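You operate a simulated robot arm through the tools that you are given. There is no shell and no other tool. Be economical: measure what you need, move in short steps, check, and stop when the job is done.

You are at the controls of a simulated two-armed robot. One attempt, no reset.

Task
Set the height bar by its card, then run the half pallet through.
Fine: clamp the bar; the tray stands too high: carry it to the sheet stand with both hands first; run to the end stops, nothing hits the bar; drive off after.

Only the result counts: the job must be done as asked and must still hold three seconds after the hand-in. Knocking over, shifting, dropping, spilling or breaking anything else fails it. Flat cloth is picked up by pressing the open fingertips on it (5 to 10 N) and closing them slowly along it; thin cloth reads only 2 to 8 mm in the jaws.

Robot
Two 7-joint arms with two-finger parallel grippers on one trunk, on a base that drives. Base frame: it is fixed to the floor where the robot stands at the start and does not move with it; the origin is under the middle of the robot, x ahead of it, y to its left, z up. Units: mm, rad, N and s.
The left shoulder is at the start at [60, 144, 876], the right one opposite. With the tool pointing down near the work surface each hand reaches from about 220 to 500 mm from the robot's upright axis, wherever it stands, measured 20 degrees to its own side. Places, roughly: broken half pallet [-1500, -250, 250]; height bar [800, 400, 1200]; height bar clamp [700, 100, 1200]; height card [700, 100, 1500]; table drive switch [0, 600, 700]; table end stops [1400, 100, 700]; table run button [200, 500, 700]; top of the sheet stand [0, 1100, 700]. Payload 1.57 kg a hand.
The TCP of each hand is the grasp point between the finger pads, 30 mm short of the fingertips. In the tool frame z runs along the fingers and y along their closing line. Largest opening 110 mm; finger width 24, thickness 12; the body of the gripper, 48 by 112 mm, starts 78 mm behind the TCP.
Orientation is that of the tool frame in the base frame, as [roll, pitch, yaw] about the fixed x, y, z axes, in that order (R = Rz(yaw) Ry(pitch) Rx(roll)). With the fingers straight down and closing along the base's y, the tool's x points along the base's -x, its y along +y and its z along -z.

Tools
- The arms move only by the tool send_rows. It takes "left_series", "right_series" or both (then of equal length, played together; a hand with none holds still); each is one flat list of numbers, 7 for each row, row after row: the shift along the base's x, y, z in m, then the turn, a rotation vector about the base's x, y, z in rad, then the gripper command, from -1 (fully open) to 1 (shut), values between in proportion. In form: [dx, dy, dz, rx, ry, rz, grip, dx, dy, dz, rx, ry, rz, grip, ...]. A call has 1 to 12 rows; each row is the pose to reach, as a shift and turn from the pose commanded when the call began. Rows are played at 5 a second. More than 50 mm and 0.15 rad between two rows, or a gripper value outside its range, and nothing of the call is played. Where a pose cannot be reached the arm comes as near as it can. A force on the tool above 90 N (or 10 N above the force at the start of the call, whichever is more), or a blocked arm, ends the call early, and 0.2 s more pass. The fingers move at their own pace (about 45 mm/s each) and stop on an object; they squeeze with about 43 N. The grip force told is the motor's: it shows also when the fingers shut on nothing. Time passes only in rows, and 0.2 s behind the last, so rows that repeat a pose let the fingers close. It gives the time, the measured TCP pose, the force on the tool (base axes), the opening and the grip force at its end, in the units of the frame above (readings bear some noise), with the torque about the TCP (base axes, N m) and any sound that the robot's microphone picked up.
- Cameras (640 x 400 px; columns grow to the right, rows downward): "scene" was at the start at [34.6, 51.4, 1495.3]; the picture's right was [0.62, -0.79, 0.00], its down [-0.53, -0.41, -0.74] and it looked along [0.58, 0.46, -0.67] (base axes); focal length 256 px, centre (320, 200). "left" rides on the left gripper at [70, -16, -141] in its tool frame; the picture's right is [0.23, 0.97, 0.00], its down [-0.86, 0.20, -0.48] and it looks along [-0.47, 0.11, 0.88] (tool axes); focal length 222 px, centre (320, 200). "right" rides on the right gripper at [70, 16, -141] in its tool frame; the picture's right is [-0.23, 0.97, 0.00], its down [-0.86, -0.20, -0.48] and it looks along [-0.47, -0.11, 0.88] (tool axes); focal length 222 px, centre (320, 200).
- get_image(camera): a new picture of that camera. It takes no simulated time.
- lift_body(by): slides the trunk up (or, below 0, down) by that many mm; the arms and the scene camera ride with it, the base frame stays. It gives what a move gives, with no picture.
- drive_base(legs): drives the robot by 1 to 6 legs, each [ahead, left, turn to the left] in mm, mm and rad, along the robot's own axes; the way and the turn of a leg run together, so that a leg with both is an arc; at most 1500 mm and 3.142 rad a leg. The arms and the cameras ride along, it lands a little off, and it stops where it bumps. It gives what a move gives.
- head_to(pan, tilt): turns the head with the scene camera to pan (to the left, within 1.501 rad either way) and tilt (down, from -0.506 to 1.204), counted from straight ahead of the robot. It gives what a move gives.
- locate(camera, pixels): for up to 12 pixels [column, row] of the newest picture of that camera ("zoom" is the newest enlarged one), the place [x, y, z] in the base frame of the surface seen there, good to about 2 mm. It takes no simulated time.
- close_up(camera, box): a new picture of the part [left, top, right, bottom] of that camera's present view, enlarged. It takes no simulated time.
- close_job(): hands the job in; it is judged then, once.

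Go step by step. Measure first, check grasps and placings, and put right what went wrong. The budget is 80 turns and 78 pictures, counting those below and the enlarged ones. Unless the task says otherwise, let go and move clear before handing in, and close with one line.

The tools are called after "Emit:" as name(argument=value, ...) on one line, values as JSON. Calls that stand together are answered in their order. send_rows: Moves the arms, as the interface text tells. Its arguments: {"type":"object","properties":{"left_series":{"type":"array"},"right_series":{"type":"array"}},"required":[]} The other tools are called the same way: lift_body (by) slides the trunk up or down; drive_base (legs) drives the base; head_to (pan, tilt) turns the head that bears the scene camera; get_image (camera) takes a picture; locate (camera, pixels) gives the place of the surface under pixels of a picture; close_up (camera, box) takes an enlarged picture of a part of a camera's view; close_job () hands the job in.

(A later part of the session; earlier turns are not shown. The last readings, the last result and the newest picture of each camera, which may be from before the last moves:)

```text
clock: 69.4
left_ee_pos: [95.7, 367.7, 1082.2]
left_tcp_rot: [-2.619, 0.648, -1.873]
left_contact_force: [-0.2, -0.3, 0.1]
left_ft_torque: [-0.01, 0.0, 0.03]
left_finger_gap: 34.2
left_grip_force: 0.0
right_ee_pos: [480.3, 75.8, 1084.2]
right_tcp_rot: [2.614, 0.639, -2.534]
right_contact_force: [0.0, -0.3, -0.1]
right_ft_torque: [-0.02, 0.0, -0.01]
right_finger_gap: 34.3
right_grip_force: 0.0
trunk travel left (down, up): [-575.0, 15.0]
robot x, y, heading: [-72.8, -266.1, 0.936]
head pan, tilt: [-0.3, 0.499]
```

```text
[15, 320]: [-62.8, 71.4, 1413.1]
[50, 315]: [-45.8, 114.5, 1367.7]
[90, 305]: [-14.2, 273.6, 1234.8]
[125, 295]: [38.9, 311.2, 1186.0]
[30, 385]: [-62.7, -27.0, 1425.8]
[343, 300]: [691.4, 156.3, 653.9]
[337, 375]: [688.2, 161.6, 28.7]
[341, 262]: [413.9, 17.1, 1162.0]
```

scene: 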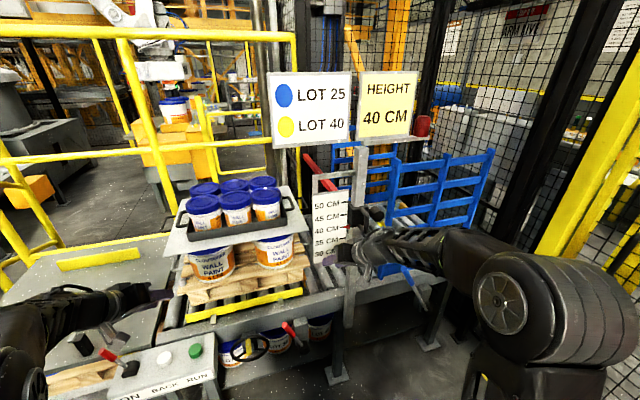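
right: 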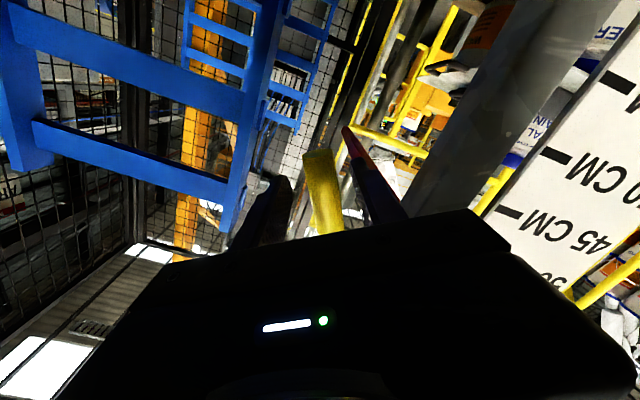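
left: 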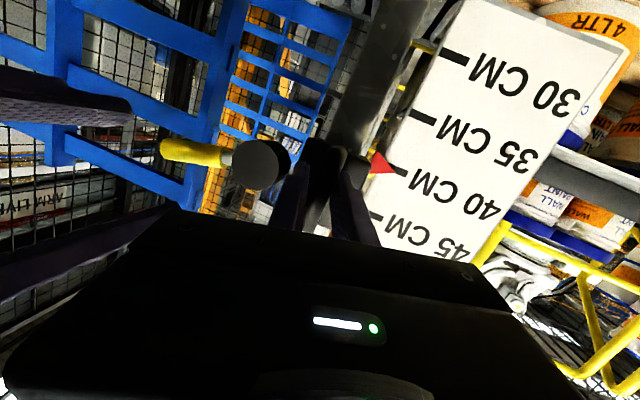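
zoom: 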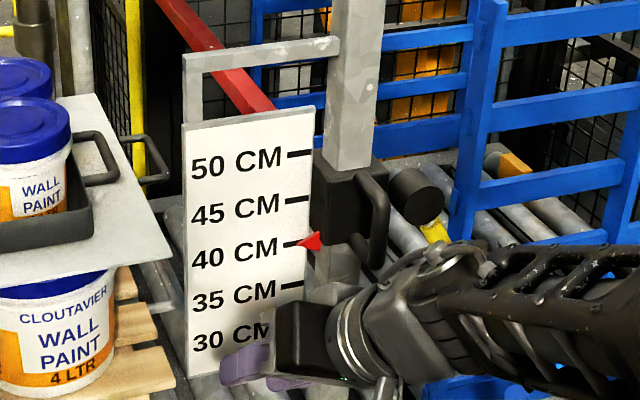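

The elbows ride high (z≈1430), so the signs matter too. I'll measure the sign corners and the board bracket.

Emit:
locate(camera="scene", pixels=[[270, 85], [276, 145], [348, 140], [345, 80], [362, 135], [412, 130], [316, 178], [318, 200], [322, 255], [358, 155]])

```text
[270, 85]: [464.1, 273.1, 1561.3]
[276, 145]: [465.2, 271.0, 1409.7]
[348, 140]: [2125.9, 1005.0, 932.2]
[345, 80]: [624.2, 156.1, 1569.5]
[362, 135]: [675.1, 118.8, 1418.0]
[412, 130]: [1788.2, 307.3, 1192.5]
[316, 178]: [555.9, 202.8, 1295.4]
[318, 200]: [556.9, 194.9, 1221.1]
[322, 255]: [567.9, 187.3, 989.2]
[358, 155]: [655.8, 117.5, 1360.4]
```

The board frame's left edge is at s≈333 and the sign bottom is at z≈1405, so the right arm must come in from the left. I'll drive left clear of the board, then shift both hands right relative to the body for an angled reach.

Emit:
drive_base(legs=[[0, 247, 0.009]])

Emit:
send_rows(left_series=[0.021, -0.034, 0, 0.021, 0.028, 0, 0.38, 0.042, -0.067, 0, 0.041, 0.056, 0, 0.38, 0.064, -0.101, 0, 0.062, 0.084, 0, 0.38, 0.085, -0.135, 0, 0.083, 0.112, 0, 0.38, 0.106, -0.169, 0, 0.103, 0.14, 0, 0.38, 0.1276, -0.2022, 0, 0.124, 0.168, 0, 0.38, 0.1276, -0.2022, 0, 0.124, 0.168, 0, 0.38], right_series=[0.011, -0.025, 0, -0.021, -0.028, 0, 0.38, 0.022, -0.051, 0, -0.041, -0.056, 0, 0.38, 0.033, -0.076, 0, -0.062, -0.084, 0, 0.38, 0.044, -0.101, 0, -0.083, -0.112, 0, 0.38, 0.056, -0.127, 0, -0.103, -0.14, 0, 0.38, 0.0666, -0.1518, 0, -0.124, -0.168, 0, 0.38, 0.0666, -0.1518, 0, -0.124, -0.168, 0, 0.38])

```text
clock: 71.2
left_ee_pos: [-105.8, 514.0, 1082.1]
left_tcp_rot: [-2.617, 0.649, -1.866]
left_contact_force: [-0.2, 0.0, -0.8]
left_ft_torque: [0.02, -0.02, -0.02]
left_finger_gap: 34.2
left_grip_force: 0.2
right_ee_pos: [278.9, 224.2, 1084.1]
right_tcp_rot: [2.616, 0.638, -2.529]
right_contact_force: [0.3, 0.5, -0.6]
right_ft_torque: [-0.04, -0.01, -0.01]
right_finger_gap: 34.0
right_grip_force: 0.1
trunk travel left (down, up): [-575.0, 15.0]
robot x, y, heading: [-271.3, -123.3, 0.947]
head pan, tilt: [-0.3, 0.499]
```

```text
clock: 72.8
left_ee_pos: [21.6, 312.9, 1081.4]
left_tcp_rot: [-2.875, 0.702, -2.03]
left_contact_force: [-0.1, 0.0, 0.3]
left_ft_torque: [0.02, 0.0, -0.01]
left_finger_gap: 34.4
left_grip_force: 0.1
right_ee_pos: [346.0, 73.0, 1084.8]
right_tcp_rot: [2.875, 0.688, -2.368]
right_contact_force: [-0.4, -0.3, 0.3]
right_ft_torque: [-0.01, 0.02, -0.02]
right_finger_gap: 34.1
right_grip_force: 0.1
trunk travel left (down, up): [-575.0, 15.0]
robot x, y, heading: [-272.9, -120.7, 0.944]
head pan, tilt: [-0.3, 0.499]
```

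Robot at s≈-149; right hand at s≈237, which clears the frame. I'll drive in 388 mm and check.

Emit:
drive_base(legs=[[388, 0, 0]])

Emit:
head_to(pan=-0.4, tilt=0.6)

Emit:
get_image(camera="scene")

```text
clock: 75.3
left_ee_pos: [252.8, 628.2, 1080.8]
left_tcp_rot: [-2.878, 0.701, -2.03]
left_contact_force: [0.0, 0.9, -0.3]
left_ft_torque: [-0.03, -0.01, 0.0]
left_finger_gap: 34.0
left_grip_force: 0.0
right_ee_pos: [576.8, 388.7, 1085.0]
right_tcp_rot: [2.874, 0.69, -2.371]
right_contact_force: [0.1, -0.4, -0.8]
right_ft_torque: [0.02, -0.01, 0.0]
right_finger_gap: 34.0
right_grip_force: 0.1
trunk travel left (down, up): [-575.0, 15.0]
robot x, y, heading: [-39.7, 197.9, 0.941]
head pan, tilt: [-0.3, 0.499]
```

```text
clock: 76.0
left_ee_pos: [251.5, 628.2, 1081.2]
left_tcp_rot: [-2.877, 0.703, -2.03]
left_contact_force: [0.5, 0.3, -0.8]
left_ft_torque: [0.02, 0.02, 0.04]
left_finger_gap: 34.3
left_grip_force: 0.0
right_ee_pos: [575.8, 388.5, 1086.6]
right_tcp_rot: [2.873, 0.689, -2.371]
right_contact_force: [0.3, -0.3, 0.2]
right_ft_torque: [0.02, 0.03, 0.01]
right_finger_gap: 34.4
right_grip_force: 0.2
trunk travel left (down, up): [-575.0, 15.0]
robot x, y, heading: [-39.7, 195.6, 0.941]
head pan, tilt: [-0.4, 0.6]
```

```text
19 pictures are left
```

scene: 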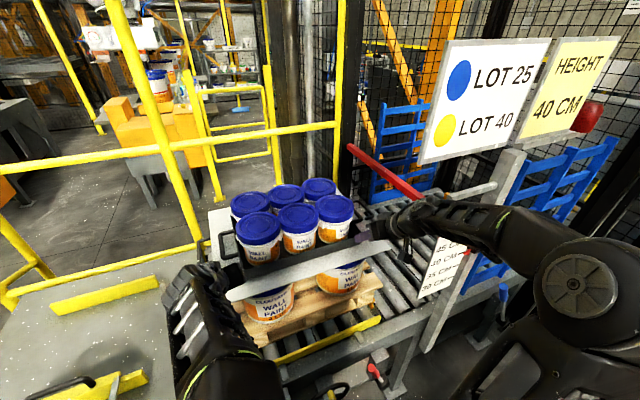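

The arms clear the board and sign. Now I'll move the right hand sideways, then both hands forward to hover over the tray handles.

Emit:
send_rows(left_series=[0, 0, 0, 0, 0, 0, 0.38, 0, 0, 0, 0, 0, 0, 0.38, 0.022, 0.031, 0, 0, 0, 0, 0.38, 0.044, 0.062, 0, 0, 0, 0, 0.38, 0.066, 0.093, 0, 0, 0, 0, 0.38, 0.088, 0.124, 0, 0, 0, 0, 0.38, 0.11, 0.1546, 0, 0, 0, 0, 0.38, 0.11, 0.1546, 0, 0, 0, 0, 0.38], right_series=[0.029, -0.021, 0, 0, 0, 0, 0.38, 0.0575, -0.0416, 0, 0, 0, 0, 0.38, 0.08, -0.01, 0, 0, 0, 0, 0.38, 0.103, 0.021, 0, 0, 0, 0, 0.38, 0.126, 0.053, 0, 0, 0, 0, 0.38, 0.148, 0.084, 0, 0, 0, 0, 0.38, 0.171, 0.115, 0, 0, 0, 0, 0.38, 0.171, 0.115, 0, 0, 0, 0, 0.38])

Emit:
get_image(camera="left")

Emit:
get_image(camera="right")

```text
clock: 77.8
left_ee_pos: [360.4, 783.3, 1083.9]
left_tcp_rot: [-2.875, 0.705, -2.031]
left_contact_force: [0.2, -0.2, 0.0]
left_ft_torque: [0.01, 0.02, 0.01]
left_finger_gap: 34.0
left_grip_force: 0.1
right_ee_pos: [747.0, 502.8, 1086.4]
right_tcp_rot: [2.873, 0.69, -2.369]
right_contact_force: [0.2, -0.2, 0.0]
right_ft_torque: [-0.01, -0.01, -0.04]
right_finger_gap: 34.0
right_grip_force: 0.1
trunk travel left (down, up): [-575.0, 15.0]
robot x, y, heading: [-41.8, 195.6, 0.939]
head pan, tilt: [-0.4, 0.6]
```

```text
18 pictures are left
```

left: 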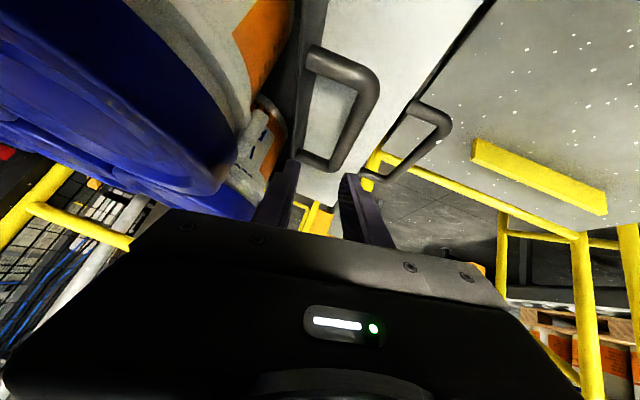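

```text
17 pictures are left
```

right: 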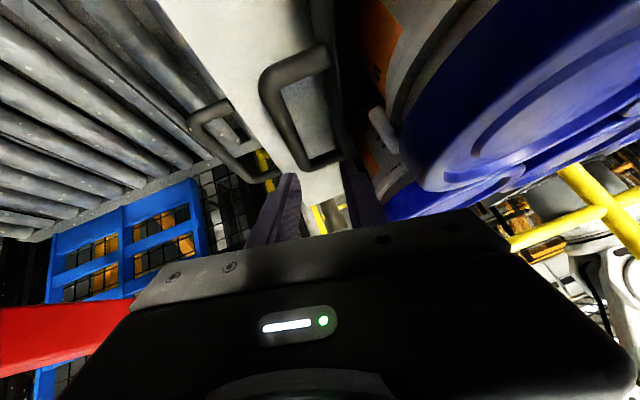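

Both hands reached hover. I'll locate the handle bars in the wrist views: left bar (372,95)–(340,165), right bar (268,90)–(310,160).

Emit:
locate(camera="left", pixels=[[372, 90], [360, 122], [345, 155], [334, 165], [318, 52], [310, 158], [301, 100]])

Emit:
locate(camera="right", pixels=[[268, 85], [285, 120], [302, 152], [318, 165], [320, 55], [337, 158], [338, 100]])

```text
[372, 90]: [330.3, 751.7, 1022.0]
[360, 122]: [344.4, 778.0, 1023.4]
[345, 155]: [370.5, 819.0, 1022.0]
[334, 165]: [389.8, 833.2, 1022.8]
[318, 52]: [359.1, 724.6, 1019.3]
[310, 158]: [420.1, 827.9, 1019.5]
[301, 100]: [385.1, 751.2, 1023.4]
```

```text
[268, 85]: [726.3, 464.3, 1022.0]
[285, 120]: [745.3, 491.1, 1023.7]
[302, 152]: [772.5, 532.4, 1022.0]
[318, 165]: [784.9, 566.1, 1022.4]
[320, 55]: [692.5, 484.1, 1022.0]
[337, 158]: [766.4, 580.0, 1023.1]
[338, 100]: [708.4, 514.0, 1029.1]
```

Bars are at s≈-175 and 313, tops at z≈1022. I'll shift slightly (left −9, right +4 along u), go down to z≈1028 and close.

Emit:
send_rows(left_series=[-0.0073, 0.0053, -0.005, 0, 0, 0, 0.38, -0.0073, 0.0053, -0.02, 0, 0, 0, 0.38, -0.0073, 0.0053, -0.035, 0, 0, 0, 0.38, -0.0073, 0.0053, -0.046, 0, 0, 0, 0.38, -0.0073, 0.0053, -0.056, 0, 0, 0, 0.38, -0.0073, 0.0053, -0.056, 0, 0, 0, 0.38, -0.0073, 0.0053, -0.056, 0, 0, 0, 1, -0.0073, 0.0053, -0.056, 0, 0, 0, 1, -0.0073, 0.0053, -0.056, 0, 0, 0, 1], right_series=[0.0032, -0.0023, -0.005, 0, 0, 0, 0.38, 0.0032, -0.0023, -0.02, 0, 0, 0, 0.38, 0.0032, -0.0023, -0.035, 0, 0, 0, 0.38, 0.0032, -0.0023, -0.048, 0, 0, 0, 0.38, 0.0032, -0.0023, -0.058, 0, 0, 0, 0.38, 0.0032, -0.0023, -0.058, 0, 0, 0, 0.38, 0.0032, -0.0023, -0.058, 0, 0, 0, 1, 0.0032, -0.0023, -0.058, 0, 0, 0, 1, 0.0032, -0.0023, -0.058, 0, 0, 0, 1])

Emit:
get_image(camera="left")

Emit:
get_image(camera="right")

```text
clock: 79.8
left_ee_pos: [355.3, 789.7, 1025.8]
left_tcp_rot: [-2.879, 0.704, -2.032]
left_contact_force: [-5.4, 3.9, 1.3]
left_ft_torque: [0.09, -0.05, -0.88]
left_finger_gap: 15.0
left_grip_force: 29.6
right_ee_pos: [752.9, 498.1, 1027.1]
right_tcp_rot: [2.876, 0.689, -2.369]
right_contact_force: [10.2, -7.2, -0.6]
right_ft_torque: [0.42, -0.43, 0.68]
right_finger_gap: 15.0
right_grip_force: 30.0
trunk travel left (down, up): [-575.0, 15.0]
robot x, y, heading: [-41.2, 195.0, 0.939]
head pan, tilt: [-0.4, 0.6]
```

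```text
16 pictures are left
```

left: 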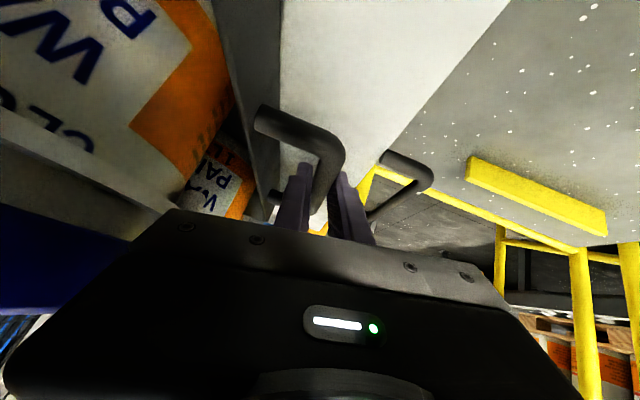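

```text
15 pictures are left
```

right: 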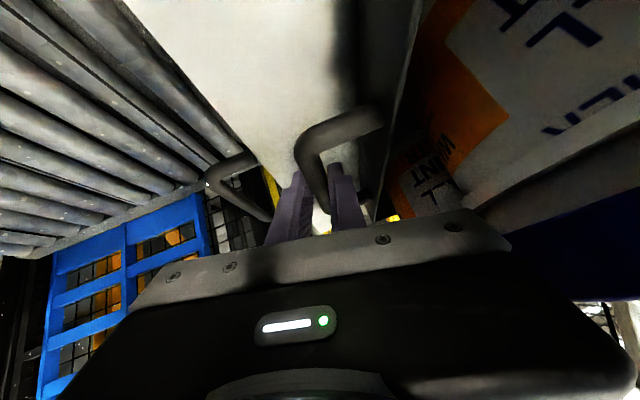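

Both fingers hold the bars (15.0 mm each). I'll lift slowly with both hands together.

Emit:
send_rows(left_series=[0, 0, 0.002, 0, 0, 0, 1, 0, 0, 0.006, 0, 0, 0, 1, 0, 0, 0.012, 0, 0, 0, 1, 0, 0, 0.018, 0, 0, 0, 1, 0, 0, 0.024, 0, 0, 0, 1, 0, 0, 0.03, 0, 0, 0, 1, 0, 0, 0.036, 0, 0, 0, 1, 0, 0, 0.042, 0, 0, 0, 1, 0, 0, 0.047, 0, 0, 0, 1, 0, 0, 0.05, 0, 0, 0, 1, 0, 0, 0.05, 0, 0, 0, 1], right_series=[0, 0, 0.002, 0, 0, 0, 1, 0, 0, 0.006, 0, 0, 0, 1, 0, 0, 0.012, 0, 0, 0, 1, 0, 0, 0.018, 0, 0, 0, 1, 0, 0, 0.024, 0, 0, 0, 1, 0, 0, 0.03, 0, 0, 0, 1, 0, 0, 0.036, 0, 0, 0, 1, 0, 0, 0.042, 0, 0, 0, 1, 0, 0, 0.047, 0, 0, 0, 1, 0, 0, 0.05, 0, 0, 0, 1, 0, 0, 0.05, 0, 0, 0, 1])

Emit:
get_image(camera="scene")

```text
clock: 82.2
left_ee_pos: [356.1, 789.6, 1075.4]
left_tcp_rot: [-2.877, 0.701, -2.031]
left_contact_force: [-1.0, 0.8, -0.3]
left_ft_torque: [-0.01, 0.03, 0.03]
left_finger_gap: 0.1
left_grip_force: 20.7
right_ee_pos: [751.1, 500.5, 1076.7]
right_tcp_rot: [2.871, 0.688, -2.37]
right_contact_force: [-0.6, 0.8, -0.3]
right_ft_torque: [0.0, 0.02, -0.01]
right_finger_gap: 0.1
right_grip_force: 21.9
trunk travel left (down, up): [-575.0, 15.0]
robot x, y, heading: [-42.7, 196.1, 0.938]
head pan, tilt: [-0.4, 0.6]
```

```text
14 pictures are left
```

scene: 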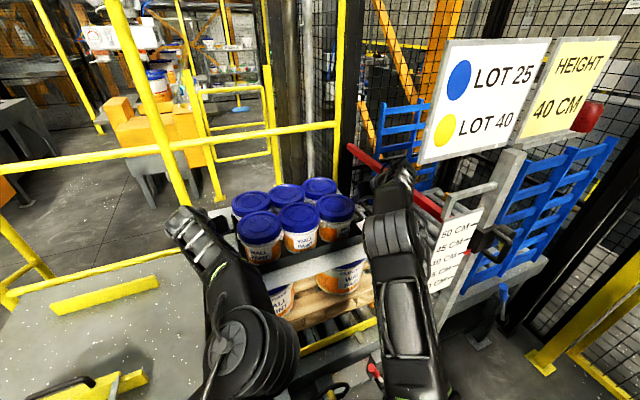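

The bars slipped out of the fingertips; the tray stayed in place. I'd gripped too near the tips. I'll reopen and go about 7 mm deeper before closing.

Emit:
send_rows(left_series=[0, 0, 0, 0, 0, 0, 0.38, 0, 0, 0, 0, 0, 0, 0.38, -0.0016, 0.0012, -0.015, 0, 0, 0, 0.38, -0.0016, 0.0012, -0.03, 0, 0, 0, 0.38, -0.0016, 0.0012, -0.045, 0, 0, 0, 0.38, -0.0016, 0.0012, -0.0555, 0, 0, 0, 0.38, -0.0016, 0.0012, -0.0555, 0, 0, 0, 0.38, -0.0016, 0.0012, -0.0555, 0, 0, 0, 1, -0.0016, 0.0012, -0.0555, 0, 0, 0, 1, -0.0016, 0.0012, -0.0555, 0, 0, 0, 1], right_series=[0, 0, 0, 0, 0, 0, 0.38, 0, 0, 0, 0, 0, 0, 0.38, 0.0024, -0.0018, -0.015, 0, 0, 0, 0.38, 0.0024, -0.0018, -0.03, 0, 0, 0, 0.38, 0.0024, -0.0018, -0.045, 0, 0, 0, 0.38, 0.0024, -0.0018, -0.0567, 0, 0, 0, 0.38, 0.0024, -0.0018, -0.0567, 0, 0, 0, 0.38, 0.0024, -0.0018, -0.0567, 0, 0, 0, 1, 0.0024, -0.0018, -0.0567, 0, 0, 0, 1, 0.0024, -0.0018, -0.0567, 0, 0, 0, 1])

Emit:
close_up(camera="left", box=[220, 80, 440, 260])

```text
clock: 84.4
left_ee_pos: [356.4, 787.2, 1022.1]
left_tcp_rot: [-2.88, 0.703, -2.033]
left_contact_force: [5.1, -2.9, 4.0]
left_ft_torque: [0.03, -0.18, -0.7]
left_finger_gap: 14.9
left_grip_force: 29.4
right_ee_pos: [752.9, 497.9, 1019.3]
right_tcp_rot: [2.87, 0.689, -2.369]
right_contact_force: [0.1, -1.3, 0.2]
right_ft_torque: [0.32, -0.21, 0.73]
right_finger_gap: 15.0
right_grip_force: 29.5
trunk travel left (down, up): [-575.0, 15.0]
robot x, y, heading: [-41.6, 197.6, 0.942]
head pan, tilt: [-0.4, 0.6]
```

```text
2.22 times, centred on (330, 170) of left
```

zoom: 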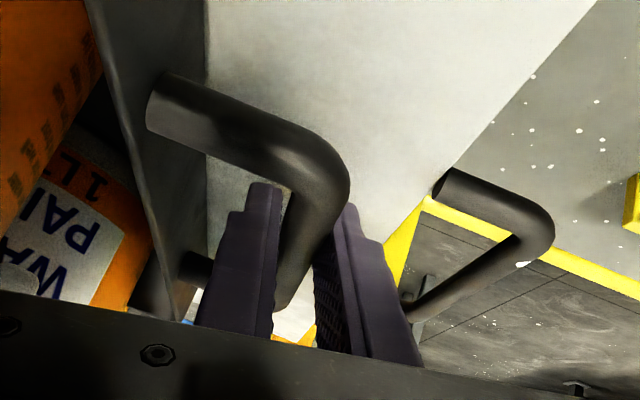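

The bar now runs well inside the fingers. I'll lift slowly 20 mm and check that the grip holds and the load shows.

Emit:
send_rows(left_series=[0, 0, 0.002, 0, 0, 0, 1, 0, 0, 0.004, 0, 0, 0, 1, 0, 0, 0.006, 0, 0, 0, 1, 0, 0, 0.009, 0, 0, 0, 1, 0, 0, 0.012, 0, 0, 0, 1, 0, 0, 0.015, 0, 0, 0, 1, 0, 0, 0.015, 0, 0, 0, 1], right_series=[0, 0, 0.002, 0, 0, 0, 1, 0, 0, 0.004, 0, 0, 0, 1, 0, 0, 0.006, 0, 0, 0, 1, 0, 0, 0.009, 0, 0, 0, 1, 0, 0, 0.012, 0, 0, 0, 1, 0, 0, 0.015, 0, 0, 0, 1, 0, 0, 0.015, 0, 0, 0, 1])

Emit:
close_up(camera="left", box=[220, 80, 440, 260])

```text
clock: 86.0
left_ee_pos: [355.7, 789.5, 1034.7]
left_tcp_rot: [-2.879, 0.701, -2.033]
left_contact_force: [11.7, -7.2, -10.2]
left_ft_torque: [-0.6, 0.38, -0.53]
left_finger_gap: 14.8
left_grip_force: 30.4
right_ee_pos: [753.3, 502.0, 1035.0]
right_tcp_rot: [2.869, 0.689, -2.369]
right_contact_force: [-12.0, 6.2, -9.6]
right_ft_torque: [0.32, -0.06, 0.87]
right_finger_gap: 15.1
right_grip_force: 30.8
trunk travel left (down, up): [-575.0, 15.0]
robot x, y, heading: [-40.9, 199.8, 0.945]
head pan, tilt: [-0.4, 0.6]
```

```text
2.22 times, centred on (330, 170) of left
```

zoom: 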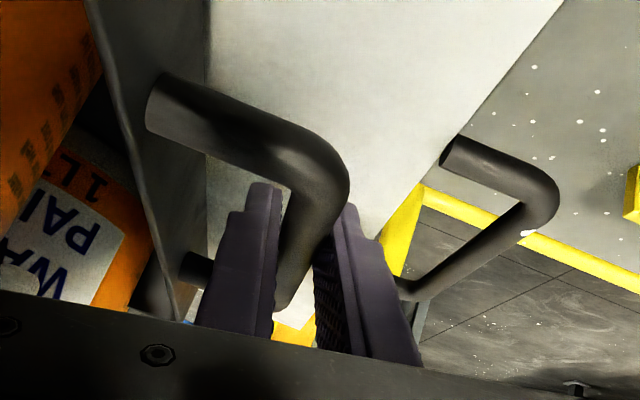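

Held, about 10 N per hand, and the tray rose. I'll lift 40 mm more, then drive left slowly.

Emit:
send_rows(left_series=[0, 0, 0.004, 0, 0, 0, 1, 0, 0, 0.009, 0, 0, 0, 1, 0, 0, 0.014, 0, 0, 0, 1, 0, 0, 0.019, 0, 0, 0, 1, 0, 0, 0.024, 0, 0, 0, 1, 0, 0, 0.029, 0, 0, 0, 1, 0, 0, 0.034, 0, 0, 0, 1, 0, 0, 0.038, 0, 0, 0, 1, 0, 0, 0.04, 0, 0, 0, 1, 0, 0, 0.04, 0, 0, 0, 1], right_series=[0, 0, 0.004, 0, 0, 0, 1, 0, 0, 0.009, 0, 0, 0, 1, 0, 0, 0.014, 0, 0, 0, 1, 0, 0, 0.019, 0, 0, 0, 1, 0, 0, 0.024, 0, 0, 0, 1, 0, 0, 0.029, 0, 0, 0, 1, 0, 0, 0.034, 0, 0, 0, 1, 0, 0, 0.038, 0, 0, 0, 1, 0, 0, 0.04, 0, 0, 0, 1, 0, 0, 0.04, 0, 0, 0, 1])

Emit:
drive_base(legs=[[0, 60, 0], [0, 110, 0]])

Emit:
head_to(pan=0.0, tilt=0.65)

Emit:
get_image(camera="scene")

```text
clock: 88.2
left_ee_pos: [355.0, 789.8, 1072.0]
left_tcp_rot: [-2.877, 0.698, -2.031]
left_contact_force: [17.7, -11.4, -10.5]
left_ft_torque: [-0.22, 0.05, -0.29]
left_finger_gap: 15.1
left_grip_force: 31.2
right_ee_pos: [753.0, 502.1, 1073.8]
right_tcp_rot: [2.868, 0.685, -2.366]
right_contact_force: [-17.3, 11.6, -10.4]
right_ft_torque: [-0.16, 0.13, 0.82]
right_finger_gap: 14.8
right_grip_force: 30.5
trunk travel left (down, up): [-575.0, 15.0]
robot x, y, heading: [-41.3, 196.4, 0.94]
head pan, tilt: [-0.4, 0.6]
```

```text
clock: 89.9
left_ee_pos: [216.2, 892.2, 1072.5]
left_tcp_rot: [-2.875, 0.699, -2.031]
left_contact_force: [17.4, -11.4, -9.7]
left_ft_torque: [-0.17, -0.05, -0.37]
left_finger_gap: 14.9
left_grip_force: 30.5
right_ee_pos: [614.1, 604.9, 1075.2]
right_tcp_rot: [2.869, 0.685, -2.367]
right_contact_force: [-17.9, 12.1, -11.0]
right_ft_torque: [-0.27, 0.14, 0.56]
right_finger_gap: 14.8
right_grip_force: 31.6
trunk travel left (down, up): [-575.0, 15.0]
robot x, y, heading: [-177.9, 292.6, 0.945]
head pan, tilt: [-0.4, 0.6]
```

```text
clock: 90.8
left_ee_pos: [215.2, 890.9, 1071.7]
left_tcp_rot: [-2.878, 0.698, -2.032]
left_contact_force: [1.1, 0.6, -10.8]
left_ft_torque: [-0.29, 0.27, -0.29]
left_finger_gap: 15.0
left_grip_force: 30.9
right_ee_pos: [614.5, 603.4, 1073.5]
right_tcp_rot: [2.87, 0.685, -2.367]
right_contact_force: [-0.6, -1.5, -10.6]
right_ft_torque: [-0.01, 0.03, 0.82]
right_finger_gap: 14.7
right_grip_force: 30.8
trunk travel left (down, up): [-575.0, 15.0]
robot x, y, heading: [-179.3, 299.4, 0.945]
head pan, tilt: [0.0, 0.649]
```

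```text
11 pictures are left
```

scene: 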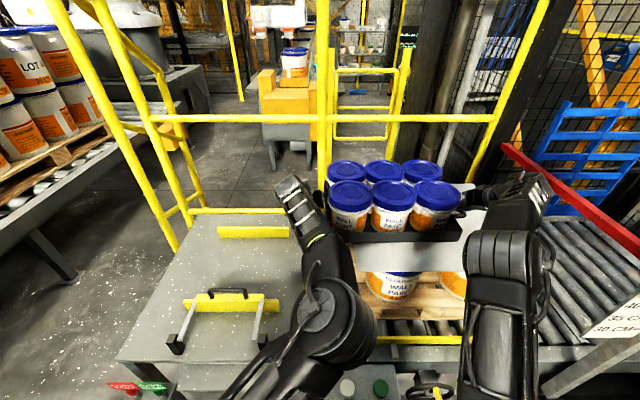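

The tray is level and stable. I'll check the rail distance behind before moving on left.

Emit:
locate(camera="scene", pixels=[[320, 118], [324, 170], [262, 211], [219, 232], [288, 232], [194, 300], [278, 305], [212, 290], [240, 292], [172, 345], [256, 340], [130, 350]])

Emit:
drive_base(legs=[[0, 150, 0]])

```text
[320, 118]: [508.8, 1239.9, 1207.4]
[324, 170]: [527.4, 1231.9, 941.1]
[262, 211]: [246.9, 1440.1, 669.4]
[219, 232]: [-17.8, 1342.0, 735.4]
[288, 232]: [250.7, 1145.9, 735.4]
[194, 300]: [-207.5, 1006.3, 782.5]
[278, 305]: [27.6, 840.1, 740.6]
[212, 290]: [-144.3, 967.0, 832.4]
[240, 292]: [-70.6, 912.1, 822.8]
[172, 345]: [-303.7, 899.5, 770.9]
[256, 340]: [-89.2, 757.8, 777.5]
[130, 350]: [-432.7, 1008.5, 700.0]
```

```text
clock: 92.2
left_ee_pos: [96.1, 977.6, 1072.1]
left_tcp_rot: [-2.875, 0.698, -2.03]
left_contact_force: [-0.2, 0.9, -9.9]
left_ft_torque: [-0.17, 0.04, -0.43]
left_finger_gap: 15.0
left_grip_force: 31.1
right_ee_pos: [494.1, 689.0, 1074.5]
right_tcp_rot: [2.868, 0.685, -2.367]
right_contact_force: [-0.7, -0.3, -10.5]
right_ft_torque: [-0.27, 0.04, 0.73]
right_finger_gap: 15.2
right_grip_force: 30.6
trunk travel left (down, up): [-575.0, 15.0]
robot x, y, heading: [-299.2, 383.3, 0.941]
head pan, tilt: [0.0, 0.649]
```

The rail is well behind (t≈1300). The guide strips on the stand span s −800..−470 at t≈697 and 1076, so I aim for tray centre s≈−635, t≈880. Driving left the rest.

Emit:
drive_base(legs=[[0, 190, 0], [0, 196, 0]])

```text
clock: 94.9
left_ee_pos: [-218.3, 1207.0, 1071.5]
left_tcp_rot: [-2.877, 0.698, -2.034]
left_contact_force: [-0.5, 0.5, -9.8]
left_ft_torque: [-0.14, -0.01, -0.34]
left_finger_gap: 14.7
left_grip_force: 30.7
right_ee_pos: [179.4, 918.3, 1075.0]
right_tcp_rot: [2.871, 0.686, -2.371]
right_contact_force: [-1.6, -0.8, -10.5]
right_ft_torque: [-0.32, 0.1, 0.72]
right_finger_gap: 15.0
right_grip_force: 31.0
trunk travel left (down, up): [-575.0, 15.0]
robot x, y, heading: [-612.8, 615.5, 0.941]
head pan, tilt: [0.0, 0.649]
```

Tray centre is at s≈−638, t≈861. I'll go ahead 20 mm, then lower with the trunk in steps.

Emit:
drive_base(legs=[[20, 0, 0]])

Emit:
lift_body(by=-180)

Emit:
get_image(camera="scene")

```text
clock: 95.7
left_ee_pos: [-205.5, 1224.0, 1070.7]
left_tcp_rot: [-2.877, 0.697, -2.036]
left_contact_force: [0.9, 1.3, -11.1]
left_ft_torque: [-0.33, 0.31, -0.28]
left_finger_gap: 15.1
left_grip_force: 30.6
right_ee_pos: [192.2, 933.9, 1071.8]
right_tcp_rot: [2.87, 0.682, -2.372]
right_contact_force: [0.0, 0.0, -11.2]
right_ft_torque: [0.05, 0.05, 0.85]
right_finger_gap: 14.8
right_grip_force: 30.7
trunk travel left (down, up): [-575.0, 15.0]
robot x, y, heading: [-608.5, 631.0, 0.934]
head pan, tilt: [0.0, 0.649]
```

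```text
clock: 97.7
left_ee_pos: [-206.5, 1223.8, 891.0]
left_tcp_rot: [-2.876, 0.696, -2.037]
left_contact_force: [0.7, 0.5, -9.0]
left_ft_torque: [-0.25, 0.21, -0.12]
left_finger_gap: 14.7
left_grip_force: 30.9
right_ee_pos: [191.8, 933.4, 893.5]
right_tcp_rot: [2.869, 0.685, -2.372]
right_contact_force: [-0.6, -1.3, -11.0]
right_ft_torque: [-0.09, 0.04, 0.82]
right_finger_gap: 14.7
right_grip_force: 31.1
trunk travel left (down, up): [-395.0, 195.0]
robot x, y, heading: [-601.2, 630.4, 0.939]
head pan, tilt: [0.0, 0.649]
```

```text
10 pictures are left
```

scene: 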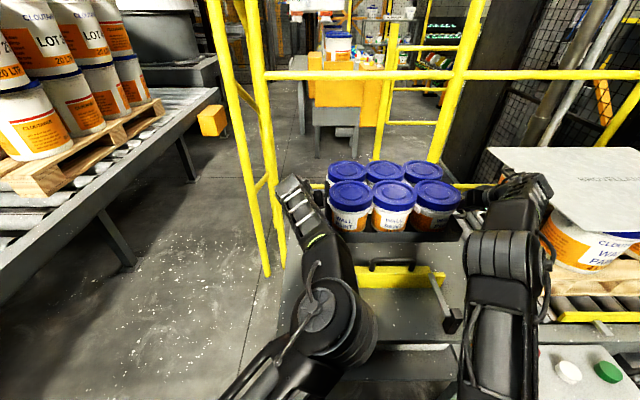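

The tray hangs above the stand, between the strips. I'll lower another 125 mm.

Emit:
lift_body(by=-125)

Emit:
get_image(camera="scene")

Emit:
locate(camera="scene", pixels=[[340, 238], [400, 240], [462, 237], [400, 276], [440, 280], [450, 315], [500, 300], [500, 260]])

```text
clock: 99.2
left_ee_pos: [-206.3, 1222.8, 766.3]
left_tcp_rot: [-2.877, 0.697, -2.038]
left_contact_force: [0.0, 1.0, -10.3]
left_ft_torque: [-0.21, 0.19, -0.1]
left_finger_gap: 14.8
left_grip_force: 30.9
right_ee_pos: [191.8, 932.8, 766.9]
right_tcp_rot: [2.868, 0.685, -2.373]
right_contact_force: [-1.3, -1.8, -10.2]
right_ft_torque: [-0.13, 0.09, 0.76]
right_finger_gap: 14.8
right_grip_force: 30.7
trunk travel left (down, up): [-270.0, 320.0]
robot x, y, heading: [-605.5, 631.2, 0.939]
head pan, tilt: [0.0, 0.649]
```

```text
9 pictures are left
```

scene: 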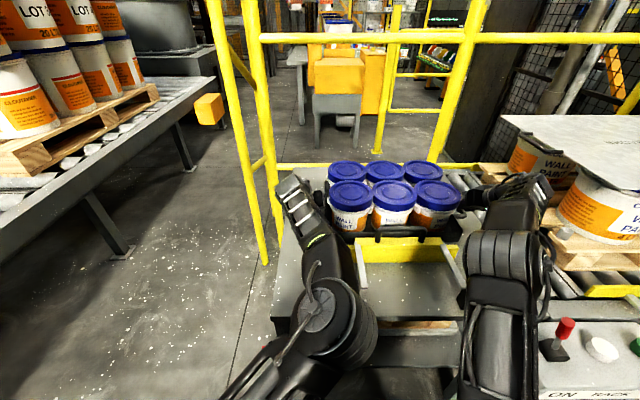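

```text
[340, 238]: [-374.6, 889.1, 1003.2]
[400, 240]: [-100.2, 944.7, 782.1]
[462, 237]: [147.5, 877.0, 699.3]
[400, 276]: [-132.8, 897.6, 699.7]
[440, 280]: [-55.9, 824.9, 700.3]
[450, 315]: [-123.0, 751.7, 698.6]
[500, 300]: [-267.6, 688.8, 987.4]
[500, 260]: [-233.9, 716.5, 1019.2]
```

Tray bottom is about 30 mm above the stand. Last part slowly with the arms until the load leaves the hands.

Emit:
send_rows(left_series=[0, 0, -0.005, 0, 0, 0, 1, 0, 0, -0.01, 0, 0, 0, 1, 0, 0, -0.015, 0, 0, 0, 1, 0, 0, -0.019, 0, 0, 0, 1, 0, 0, -0.022, 0, 0, 0, 1, 0, 0, -0.025, 0, 0, 0, 1, 0, 0, -0.027, 0, 0, 0, 1, 0, 0, -0.029, 0, 0, 0, 1, 0, 0, -0.029, 0, 0, 0, 1], right_series=[0, 0, -0.005, 0, 0, 0, 1, 0, 0, -0.01, 0, 0, 0, 1, 0, 0, -0.015, 0, 0, 0, 1, 0, 0, -0.019, 0, 0, 0, 1, 0, 0, -0.022, 0, 0, 0, 1, 0, 0, -0.025, 0, 0, 0, 1, 0, 0, -0.027, 0, 0, 0, 1, 0, 0, -0.029, 0, 0, 0, 1, 0, 0, -0.029, 0, 0, 0, 1])

```text
clock: 101.2
left_ee_pos: [-205.8, 1222.5, 740.0]
left_tcp_rot: [-2.877, 0.699, -2.035]
left_contact_force: [-0.8, -0.6, -1.1]
left_ft_torque: [0.34, -0.12, -0.24]
left_finger_gap: 14.7
left_grip_force: 31.2
right_ee_pos: [191.4, 933.5, 739.3]
right_tcp_rot: [2.87, 0.685, -2.372]
right_contact_force: [-0.8, 0.3, -8.6]
right_ft_torque: [0.88, -0.57, 0.53]
right_finger_gap: 15.0
right_grip_force: 30.7
trunk travel left (down, up): [-270.0, 320.0]
robot x, y, heading: [-604.5, 636.0, 0.935]
head pan, tilt: [0.0, 0.649]
```

Contact on the left (load −1 N); the right side still carries 8.6 N. I'll lower 1–3 mm more on the right and check.

Emit:
send_rows(left_series=[0, 0, -0.001, 0, 0, 0, 1, 0, 0, -0.0015, 0, 0, 0, 1, 0, 0, -0.002, 0, 0, 0, 1, 0, 0, -0.002, 0, 0, 0, 1], right_series=[0, 0, -0.001, 0, 0, 0, 1, 0, 0, -0.002, 0, 0, 0, 1, 0, 0, -0.003, 0, 0, 0, 1, 0, 0, -0.003, 0, 0, 0, 1])

Emit:
close_up(camera="scene", box=[270, 140, 530, 300])

```text
clock: 102.2
left_ee_pos: [-206.4, 1221.8, 738.8]
left_tcp_rot: [-2.875, 0.7, -2.035]
left_contact_force: [0.0, 4.3, 7.3]
left_ft_torque: [0.14, -0.04, -0.55]
left_finger_gap: 14.8
left_grip_force: 30.4
right_ee_pos: [191.1, 931.6, 737.1]
right_tcp_rot: [2.869, 0.685, -2.37]
right_contact_force: [-2.2, 0.4, -7.4]
right_ft_torque: [0.45, -0.27, 0.73]
right_finger_gap: 14.5
right_grip_force: 30.2
trunk travel left (down, up): [-270.0, 320.0]
robot x, y, heading: [-603.5, 631.3, 0.934]
head pan, tilt: [0.0, 0.649]
```

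```text
2.46 times, centred on (400, 220) of scene
```

zoom: 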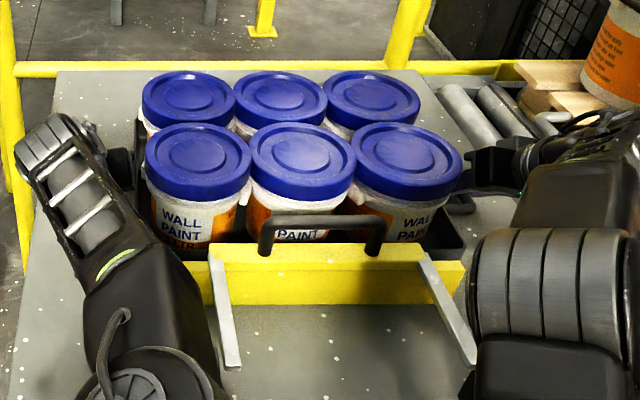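

Left rests on the stand; the right end needs a little more. I'll lower the right a few mm further.

Emit:
send_rows(left_series=[0, 0, 0.0005, 0, 0, 0, 1, 0, 0, 0.001, 0, 0, 0, 1, 0, 0, 0.001, 0, 0, 0, 1, 0, 0, 0.001, 0, 0, 0, 1, 0, 0, 0.001, 0, 0, 0, 1], right_series=[0, 0, -0.001, 0, 0, 0, 1, 0, 0, -0.002, 0, 0, 0, 1, 0, 0, -0.003, 0, 0, 0, 1, 0, 0, -0.004, 0, 0, 0, 1, 0, 0, -0.004, 0, 0, 0, 1])

```text
clock: 103.5
left_ee_pos: [-207.8, 1221.4, 738.0]
left_tcp_rot: [-2.875, 0.696, -2.037]
left_contact_force: [6.1, 2.9, -6.3]
left_ft_torque: [0.46, -0.37, 0.34]
left_finger_gap: 15.0
left_grip_force: 30.9
right_ee_pos: [190.9, 932.5, 737.5]
right_tcp_rot: [2.87, 0.693, -2.371]
right_contact_force: [2.4, -0.8, 20.5]
right_ft_torque: [-0.04, 0.02, 1.01]
right_finger_gap: 15.1
right_grip_force: 30.9
trunk travel left (down, up): [-270.0, 320.0]
robot x, y, heading: [-603.4, 631.2, 0.936]
head pan, tilt: [0.0, 0.649]
```

Both ends rest on the stand now. I'll open both hands to 34 mm and lift straight out.

Emit:
send_rows(left_series=[0, 0, 0, 0, 0, 0, 0.38, 0, 0, 0, 0, 0, 0, 0.38, 0, 0, 0, 0, 0, 0, 0.38, 0, 0, 0.02, 0, 0, 0, 0.38, 0, 0, 0.04, 0, 0, 0, 0.38, 0, 0, 0.06, 0, 0, 0, 0.38, 0, 0, 0.08, 0, 0, 0, 0.38, 0, 0, 0.08, 0, 0, 0, 0.38], right_series=[0, 0, 0.002, 0, 0, 0, 0.38, 0, 0, 0.002, 0, 0, 0, 0.38, 0, 0, 0.002, 0, 0, 0, 0.38, 0, 0, 0.02, 0, 0, 0, 0.38, 0, 0, 0.04, 0, 0, 0, 0.38, 0, 0, 0.06, 0, 0, 0, 0.38, 0, 0, 0.08, 0, 0, 0, 0.38, 0, 0, 0.08, 0, 0, 0, 0.38])

Emit:
get_image(camera="scene")

```text
clock: 105.2
left_ee_pos: [-205.4, 1220.6, 818.2]
left_tcp_rot: [-2.878, 0.698, -2.033]
left_contact_force: [-0.4, 0.1, -0.2]
left_ft_torque: [-0.01, -0.02, 0.01]
left_finger_gap: 34.1
left_grip_force: 0.1
right_ee_pos: [190.6, 933.7, 812.6]
right_tcp_rot: [2.872, 0.686, -2.372]
right_contact_force: [-0.7, 0.2, 0.0]
right_ft_torque: [0.03, -0.01, 0.0]
right_finger_gap: 34.2
right_grip_force: 0.1
trunk travel left (down, up): [-270.0, 320.0]
robot x, y, heading: [-606.9, 632.6, 0.936]
head pan, tilt: [0.0, 0.649]
```

```text
7 pictures are left
```

scene: 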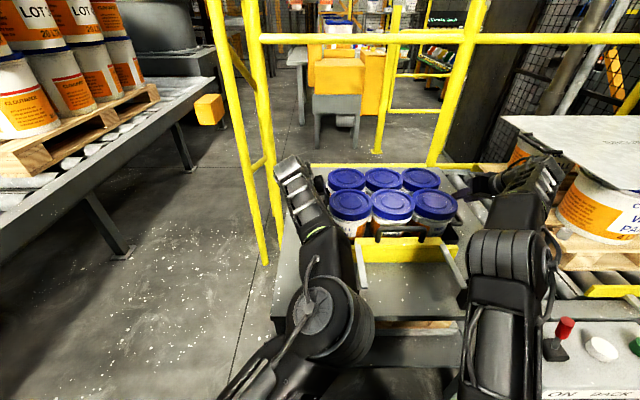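

The tray stands on the sheet stand. Now the switch: I'll measure its lever and the buttons from this picture, raise the trunk and back off.

Emit:
locate(camera="scene", pixels=[[567, 324], [565, 332], [560, 343], [555, 352], [546, 349], [600, 345], [634, 345], [578, 372]])

Emit:
close_up(camera="scene", box=[530, 300, 640, 400])

Emit:
lift_body(by=200)

Emit:
drive_base(legs=[[-420, 0, 0]])

```text
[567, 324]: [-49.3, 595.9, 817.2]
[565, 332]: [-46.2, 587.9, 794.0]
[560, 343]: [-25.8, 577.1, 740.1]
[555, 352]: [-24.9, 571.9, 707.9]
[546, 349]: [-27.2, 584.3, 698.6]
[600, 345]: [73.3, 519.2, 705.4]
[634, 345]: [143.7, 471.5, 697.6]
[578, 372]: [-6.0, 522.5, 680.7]
```

```text
4.00 times, centred on (585, 350) of scene
```

zoom: 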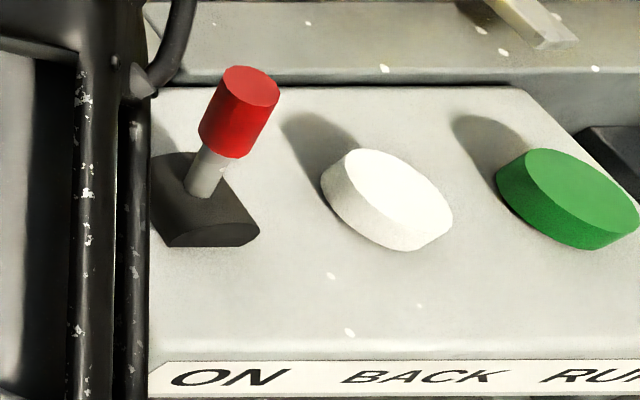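

```text
clock: 107.4
left_ee_pos: [-205.3, 1221.3, 1017.0]
left_tcp_rot: [-2.875, 0.699, -2.035]
left_contact_force: [0.0, 0.1, -0.1]
left_ft_torque: [0.0, 0.0, 0.03]
left_finger_gap: 34.0
left_grip_force: 0.1
right_ee_pos: [191.8, 932.1, 1012.1]
right_tcp_rot: [2.871, 0.686, -2.372]
right_contact_force: [-0.5, -0.2, 0.1]
right_ft_torque: [-0.04, 0.03, 0.0]
right_finger_gap: 34.0
right_grip_force: 0.1
trunk travel left (down, up): [-470.0, 120.0]
robot x, y, heading: [-606.5, 632.0, 0.941]
head pan, tilt: [0.0, 0.649]
```

```text
clock: 110.0
left_ee_pos: [-457.9, 877.0, 1018.5]
left_tcp_rot: [-2.876, 0.698, -2.032]
left_contact_force: [-0.9, 0.2, 1.1]
left_ft_torque: [0.04, -0.01, 0.0]
left_finger_gap: 34.1
left_grip_force: 0.0
right_ee_pos: [-61.9, 591.2, 1013.1]
right_tcp_rot: [2.869, 0.686, -2.368]
right_contact_force: [0.5, -0.1, -0.3]
right_ft_torque: [-0.04, 0.0, 0.0]
right_finger_gap: 34.0
right_grip_force: 0.1
trunk travel left (down, up): [-470.0, 120.0]
robot x, y, heading: [-855.1, 286.0, 0.946]
head pan, tilt: [0.0, 0.649]
```

The switch lever leans left (top s≈−387, z≈817; pivot s≈−352), and the RUN button is at about (157,449,708). I'll close the right fingers, place them left of the lever, and push it to the right.

Emit:
send_rows(right_series=[-0.015, 0.0045, 0, 0, 0, 0, 1, -0.0294, 0.0089, 0, 0, 0, 0, 1, -0.0294, 0.0089, 0, 0, 0, 0, 1])

Emit:
lift_body(by=-206)

Emit:
head_to(pan=-0.55, tilt=0.6)

Emit:
close_up(camera="scene", box=[200, 120, 440, 280])

```text
clock: 110.8
left_ee_pos: [-458.5, 878.8, 1018.4]
left_tcp_rot: [-2.875, 0.698, -2.034]
left_contact_force: [0.4, -0.9, -1.0]
left_ft_torque: [0.01, 0.01, -0.02]
left_finger_gap: 34.1
left_grip_force: 0.0
right_ee_pos: [-90.1, 600.2, 1012.8]
right_tcp_rot: [2.871, 0.686, -2.368]
right_contact_force: [-0.1, -0.3, -0.1]
right_ft_torque: [0.0, -0.04, -0.04]
right_finger_gap: 0.0
right_grip_force: 19.6
trunk travel left (down, up): [-470.0, 120.0]
robot x, y, heading: [-855.3, 287.1, 0.938]
head pan, tilt: [0.0, 0.649]
```

```text
clock: 113.0
left_ee_pos: [-457.9, 878.4, 811.6]
left_tcp_rot: [-2.876, 0.698, -2.031]
left_contact_force: [0.4, -0.3, -0.8]
left_ft_torque: [-0.01, -0.02, 0.02]
left_finger_gap: 34.1
left_grip_force: 0.0
right_ee_pos: [-90.6, 599.5, 807.8]
right_tcp_rot: [2.869, 0.687, -2.369]
right_contact_force: [-0.4, 0.1, -0.1]
right_ft_torque: [-0.01, 0.02, -0.01]
right_finger_gap: 0.1
right_grip_force: 21.7
trunk travel left (down, up): [-264.0, 326.0]
robot x, y, heading: [-856.0, 284.6, 0.94]
head pan, tilt: [0.0, 0.649]
```

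```text
clock: 114.0
left_ee_pos: [-458.5, 878.1, 811.5]
left_tcp_rot: [-2.875, 0.698, -2.032]
left_contact_force: [-0.6, -0.8, 0.1]
left_ft_torque: [0.03, -0.03, 0.0]
left_finger_gap: 34.1
left_grip_force: 0.0
right_ee_pos: [-90.1, 599.3, 806.2]
right_tcp_rot: [2.867, 0.686, -2.368]
right_contact_force: [-0.3, 0.5, -0.4]
right_ft_torque: [-0.01, 0.0, 0.0]
right_finger_gap: 0.0
right_grip_force: 21.3
trunk travel left (down, up): [-264.0, 326.0]
robot x, y, heading: [-854.8, 284.2, 0.938]
head pan, tilt: [-0.55, 0.6]
```

```text
2.50 times, centred on (320, 200) of scene
```

zoom: 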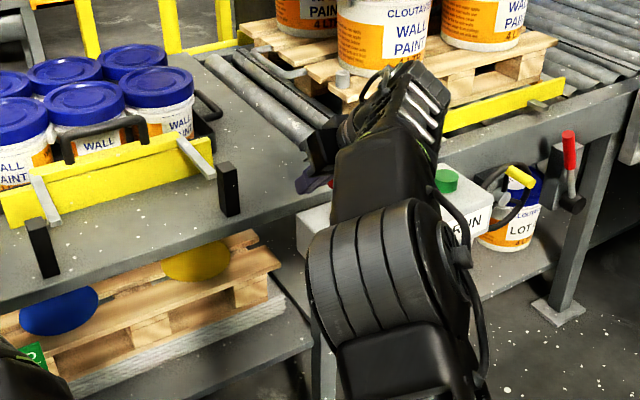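

The closed fingers stand beside the lever. Now I sweep right 100 mm to throw it.

Emit:
send_rows(right_series=[0.0162, -0.0117, 0, 0, 0, 0, 1, 0.0324, -0.0234, 0, 0, 0, 0, 1, 0.0486, -0.0352, 0, 0, 0, 0, 1, 0.0648, -0.0469, 0, 0, 0, 0, 1, 0.0737, -0.0533, 0, 0, 0, 0, 1, 0.081, -0.0586, 0, 0, 0, 0, 1])

Emit:
get_image(camera="right")

```text
clock: 115.4
left_ee_pos: [-459.4, 878.4, 812.1]
left_tcp_rot: [-2.874, 0.7, -2.03]
left_contact_force: [-0.1, 0.0, -0.9]
left_ft_torque: [0.02, 0.02, -0.01]
left_finger_gap: 34.1
left_grip_force: 0.0
right_ee_pos: [-12.2, 542.5, 806.9]
right_tcp_rot: [2.866, 0.683, -2.365]
right_contact_force: [-15.0, 1.3, -3.0]
right_ft_torque: [0.0, 0.32, 0.28]
right_finger_gap: 0.0
right_grip_force: 21.2
trunk travel left (down, up): [-264.0, 326.0]
robot x, y, heading: [-855.6, 286.5, 0.939]
head pan, tilt: [-0.55, 0.6]
```

```text
4 pictures are left
```

right: 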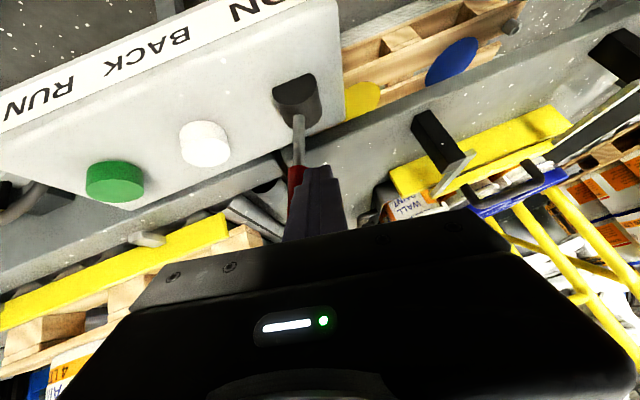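

The lever moved right to a stop (15 N). I'll locate the lever and the green RUN button.

Emit:
locate(camera="right", pixels=[[114, 172], [105, 178], [125, 170], [295, 175], [299, 140], [298, 105], [204, 135]])

```text
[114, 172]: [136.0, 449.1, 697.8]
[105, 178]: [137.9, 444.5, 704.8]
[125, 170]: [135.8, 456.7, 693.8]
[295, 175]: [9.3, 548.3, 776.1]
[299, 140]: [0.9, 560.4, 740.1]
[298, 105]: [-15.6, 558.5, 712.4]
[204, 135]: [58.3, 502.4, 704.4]
```

The lever leans right now (s≈−314 at z 776). Next I move off it, raise, and drive right so the fingertips stand over RUN (≈(154,449)).

Emit:
send_rows(right_series=[-0.012, 0.009, 0, 0, 0, 0, 1, -0.012, 0.009, 0.03, 0, 0, 0, 1, -0.012, 0.009, 0.065, 0, 0, 0, 1])

Emit:
drive_base(legs=[[0, -206, 0]])

```text
clock: 116.2
left_ee_pos: [-458.3, 876.9, 811.8]
left_tcp_rot: [-2.876, 0.699, -2.034]
left_contact_force: [-0.1, 0.3, 0.5]
left_ft_torque: [0.01, -0.02, -0.01]
left_finger_gap: 34.5
left_grip_force: 0.0
right_ee_pos: [-21.3, 551.4, 859.9]
right_tcp_rot: [2.87, 0.687, -2.369]
right_contact_force: [0.1, -0.2, -0.4]
right_ft_torque: [0.0, 0.01, 0.03]
right_finger_gap: 0.0
right_grip_force: 21.4
right hand out of reach, approached as far as the arm can: row 3
trunk travel left (down, up): [-264.0, 326.0]
robot x, y, heading: [-854.5, 289.2, 0.939]
head pan, tilt: [-0.55, 0.6]
```

```text
clock: 117.8
left_ee_pos: [-290.7, 756.1, 810.8]
left_tcp_rot: [-2.876, 0.696, -2.033]
left_contact_force: [1.5, 0.6, -0.7]
left_ft_torque: [0.0, 0.03, -0.01]
left_finger_gap: 34.2
left_grip_force: 0.1
right_ee_pos: [146.3, 428.1, 859.3]
right_tcp_rot: [2.871, 0.688, -2.368]
right_contact_force: [0.0, 0.5, 0.5]
right_ft_torque: [-0.01, -0.02, -0.01]
right_finger_gap: 0.3
right_grip_force: 21.1
trunk travel left (down, up): [-264.0, 326.0]
robot x, y, heading: [-689.2, 166.8, 0.939]
head pan, tilt: [-0.55, 0.6]
```

The fingertips are over RUN. I'll lower and press gently, watching the force.

Emit:
send_rows(right_series=[0, 0, -0.035, 0, 0, 0, 1, 0, 0, -0.07, 0, 0, 0, 1, 0, 0, -0.1, 0, 0, 0, 1, 0, 0, -0.112, 0, 0, 0, 1, 0, 0, -0.117, 0, 0, 0, 1, 0, 0, -0.121, 0, 0, 0, 1, 0, 0, -0.124, 0, 0, 0, 1])

```text
clock: 119.5
left_ee_pos: [-291.7, 756.0, 811.3]
left_tcp_rot: [-2.877, 0.699, -2.033]
left_contact_force: [0.6, 0.4, 0.7]
left_ft_torque: [0.0, -0.02, -0.02]
left_finger_gap: 34.2
left_grip_force: 0.0
right_ee_pos: [145.1, 429.1, 736.3]
right_tcp_rot: [2.869, 0.687, -2.37]
right_contact_force: [-0.7, -0.8, 0.9]
right_ft_torque: [0.02, 0.02, -0.02]
right_finger_gap: 0.0
right_grip_force: 21.9
trunk travel left (down, up): [-264.0, 326.0]
robot x, y, heading: [-686.4, 161.5, 0.941]
head pan, tilt: [-0.55, 0.6]
```

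No contact yet at TCP z 736. I'll continue down in small steps.

Emit:
send_rows(right_series=[0, 0, -0.004, 0, 0, 0, 1, 0, 0, -0.007, 0, 0, 0, 1, 0, 0, -0.01, 0, 0, 0, 1, 0, 0, -0.013, 0, 0, 0, 1])

```text
clock: 120.5
left_ee_pos: [-291.2, 756.3, 812.8]
left_tcp_rot: [-2.874, 0.699, -2.031]
left_contact_force: [0.6, 0.0, 0.4]
left_ft_torque: [-0.01, 0.01, 0.0]
left_finger_gap: 34.1
left_grip_force: 0.0
right_ee_pos: [143.6, 428.6, 726.4]
right_tcp_rot: [2.87, 0.693, -2.369]
right_contact_force: [5.1, -0.7, 18.7]
right_ft_torque: [0.11, -0.28, -0.05]
right_finger_gap: 0.0
right_grip_force: 20.8
trunk travel left (down, up): [-264.0, 326.0]
robot x, y, heading: [-687.4, 161.0, 0.947]
head pan, tilt: [-0.55, 0.6]
heard: click
```

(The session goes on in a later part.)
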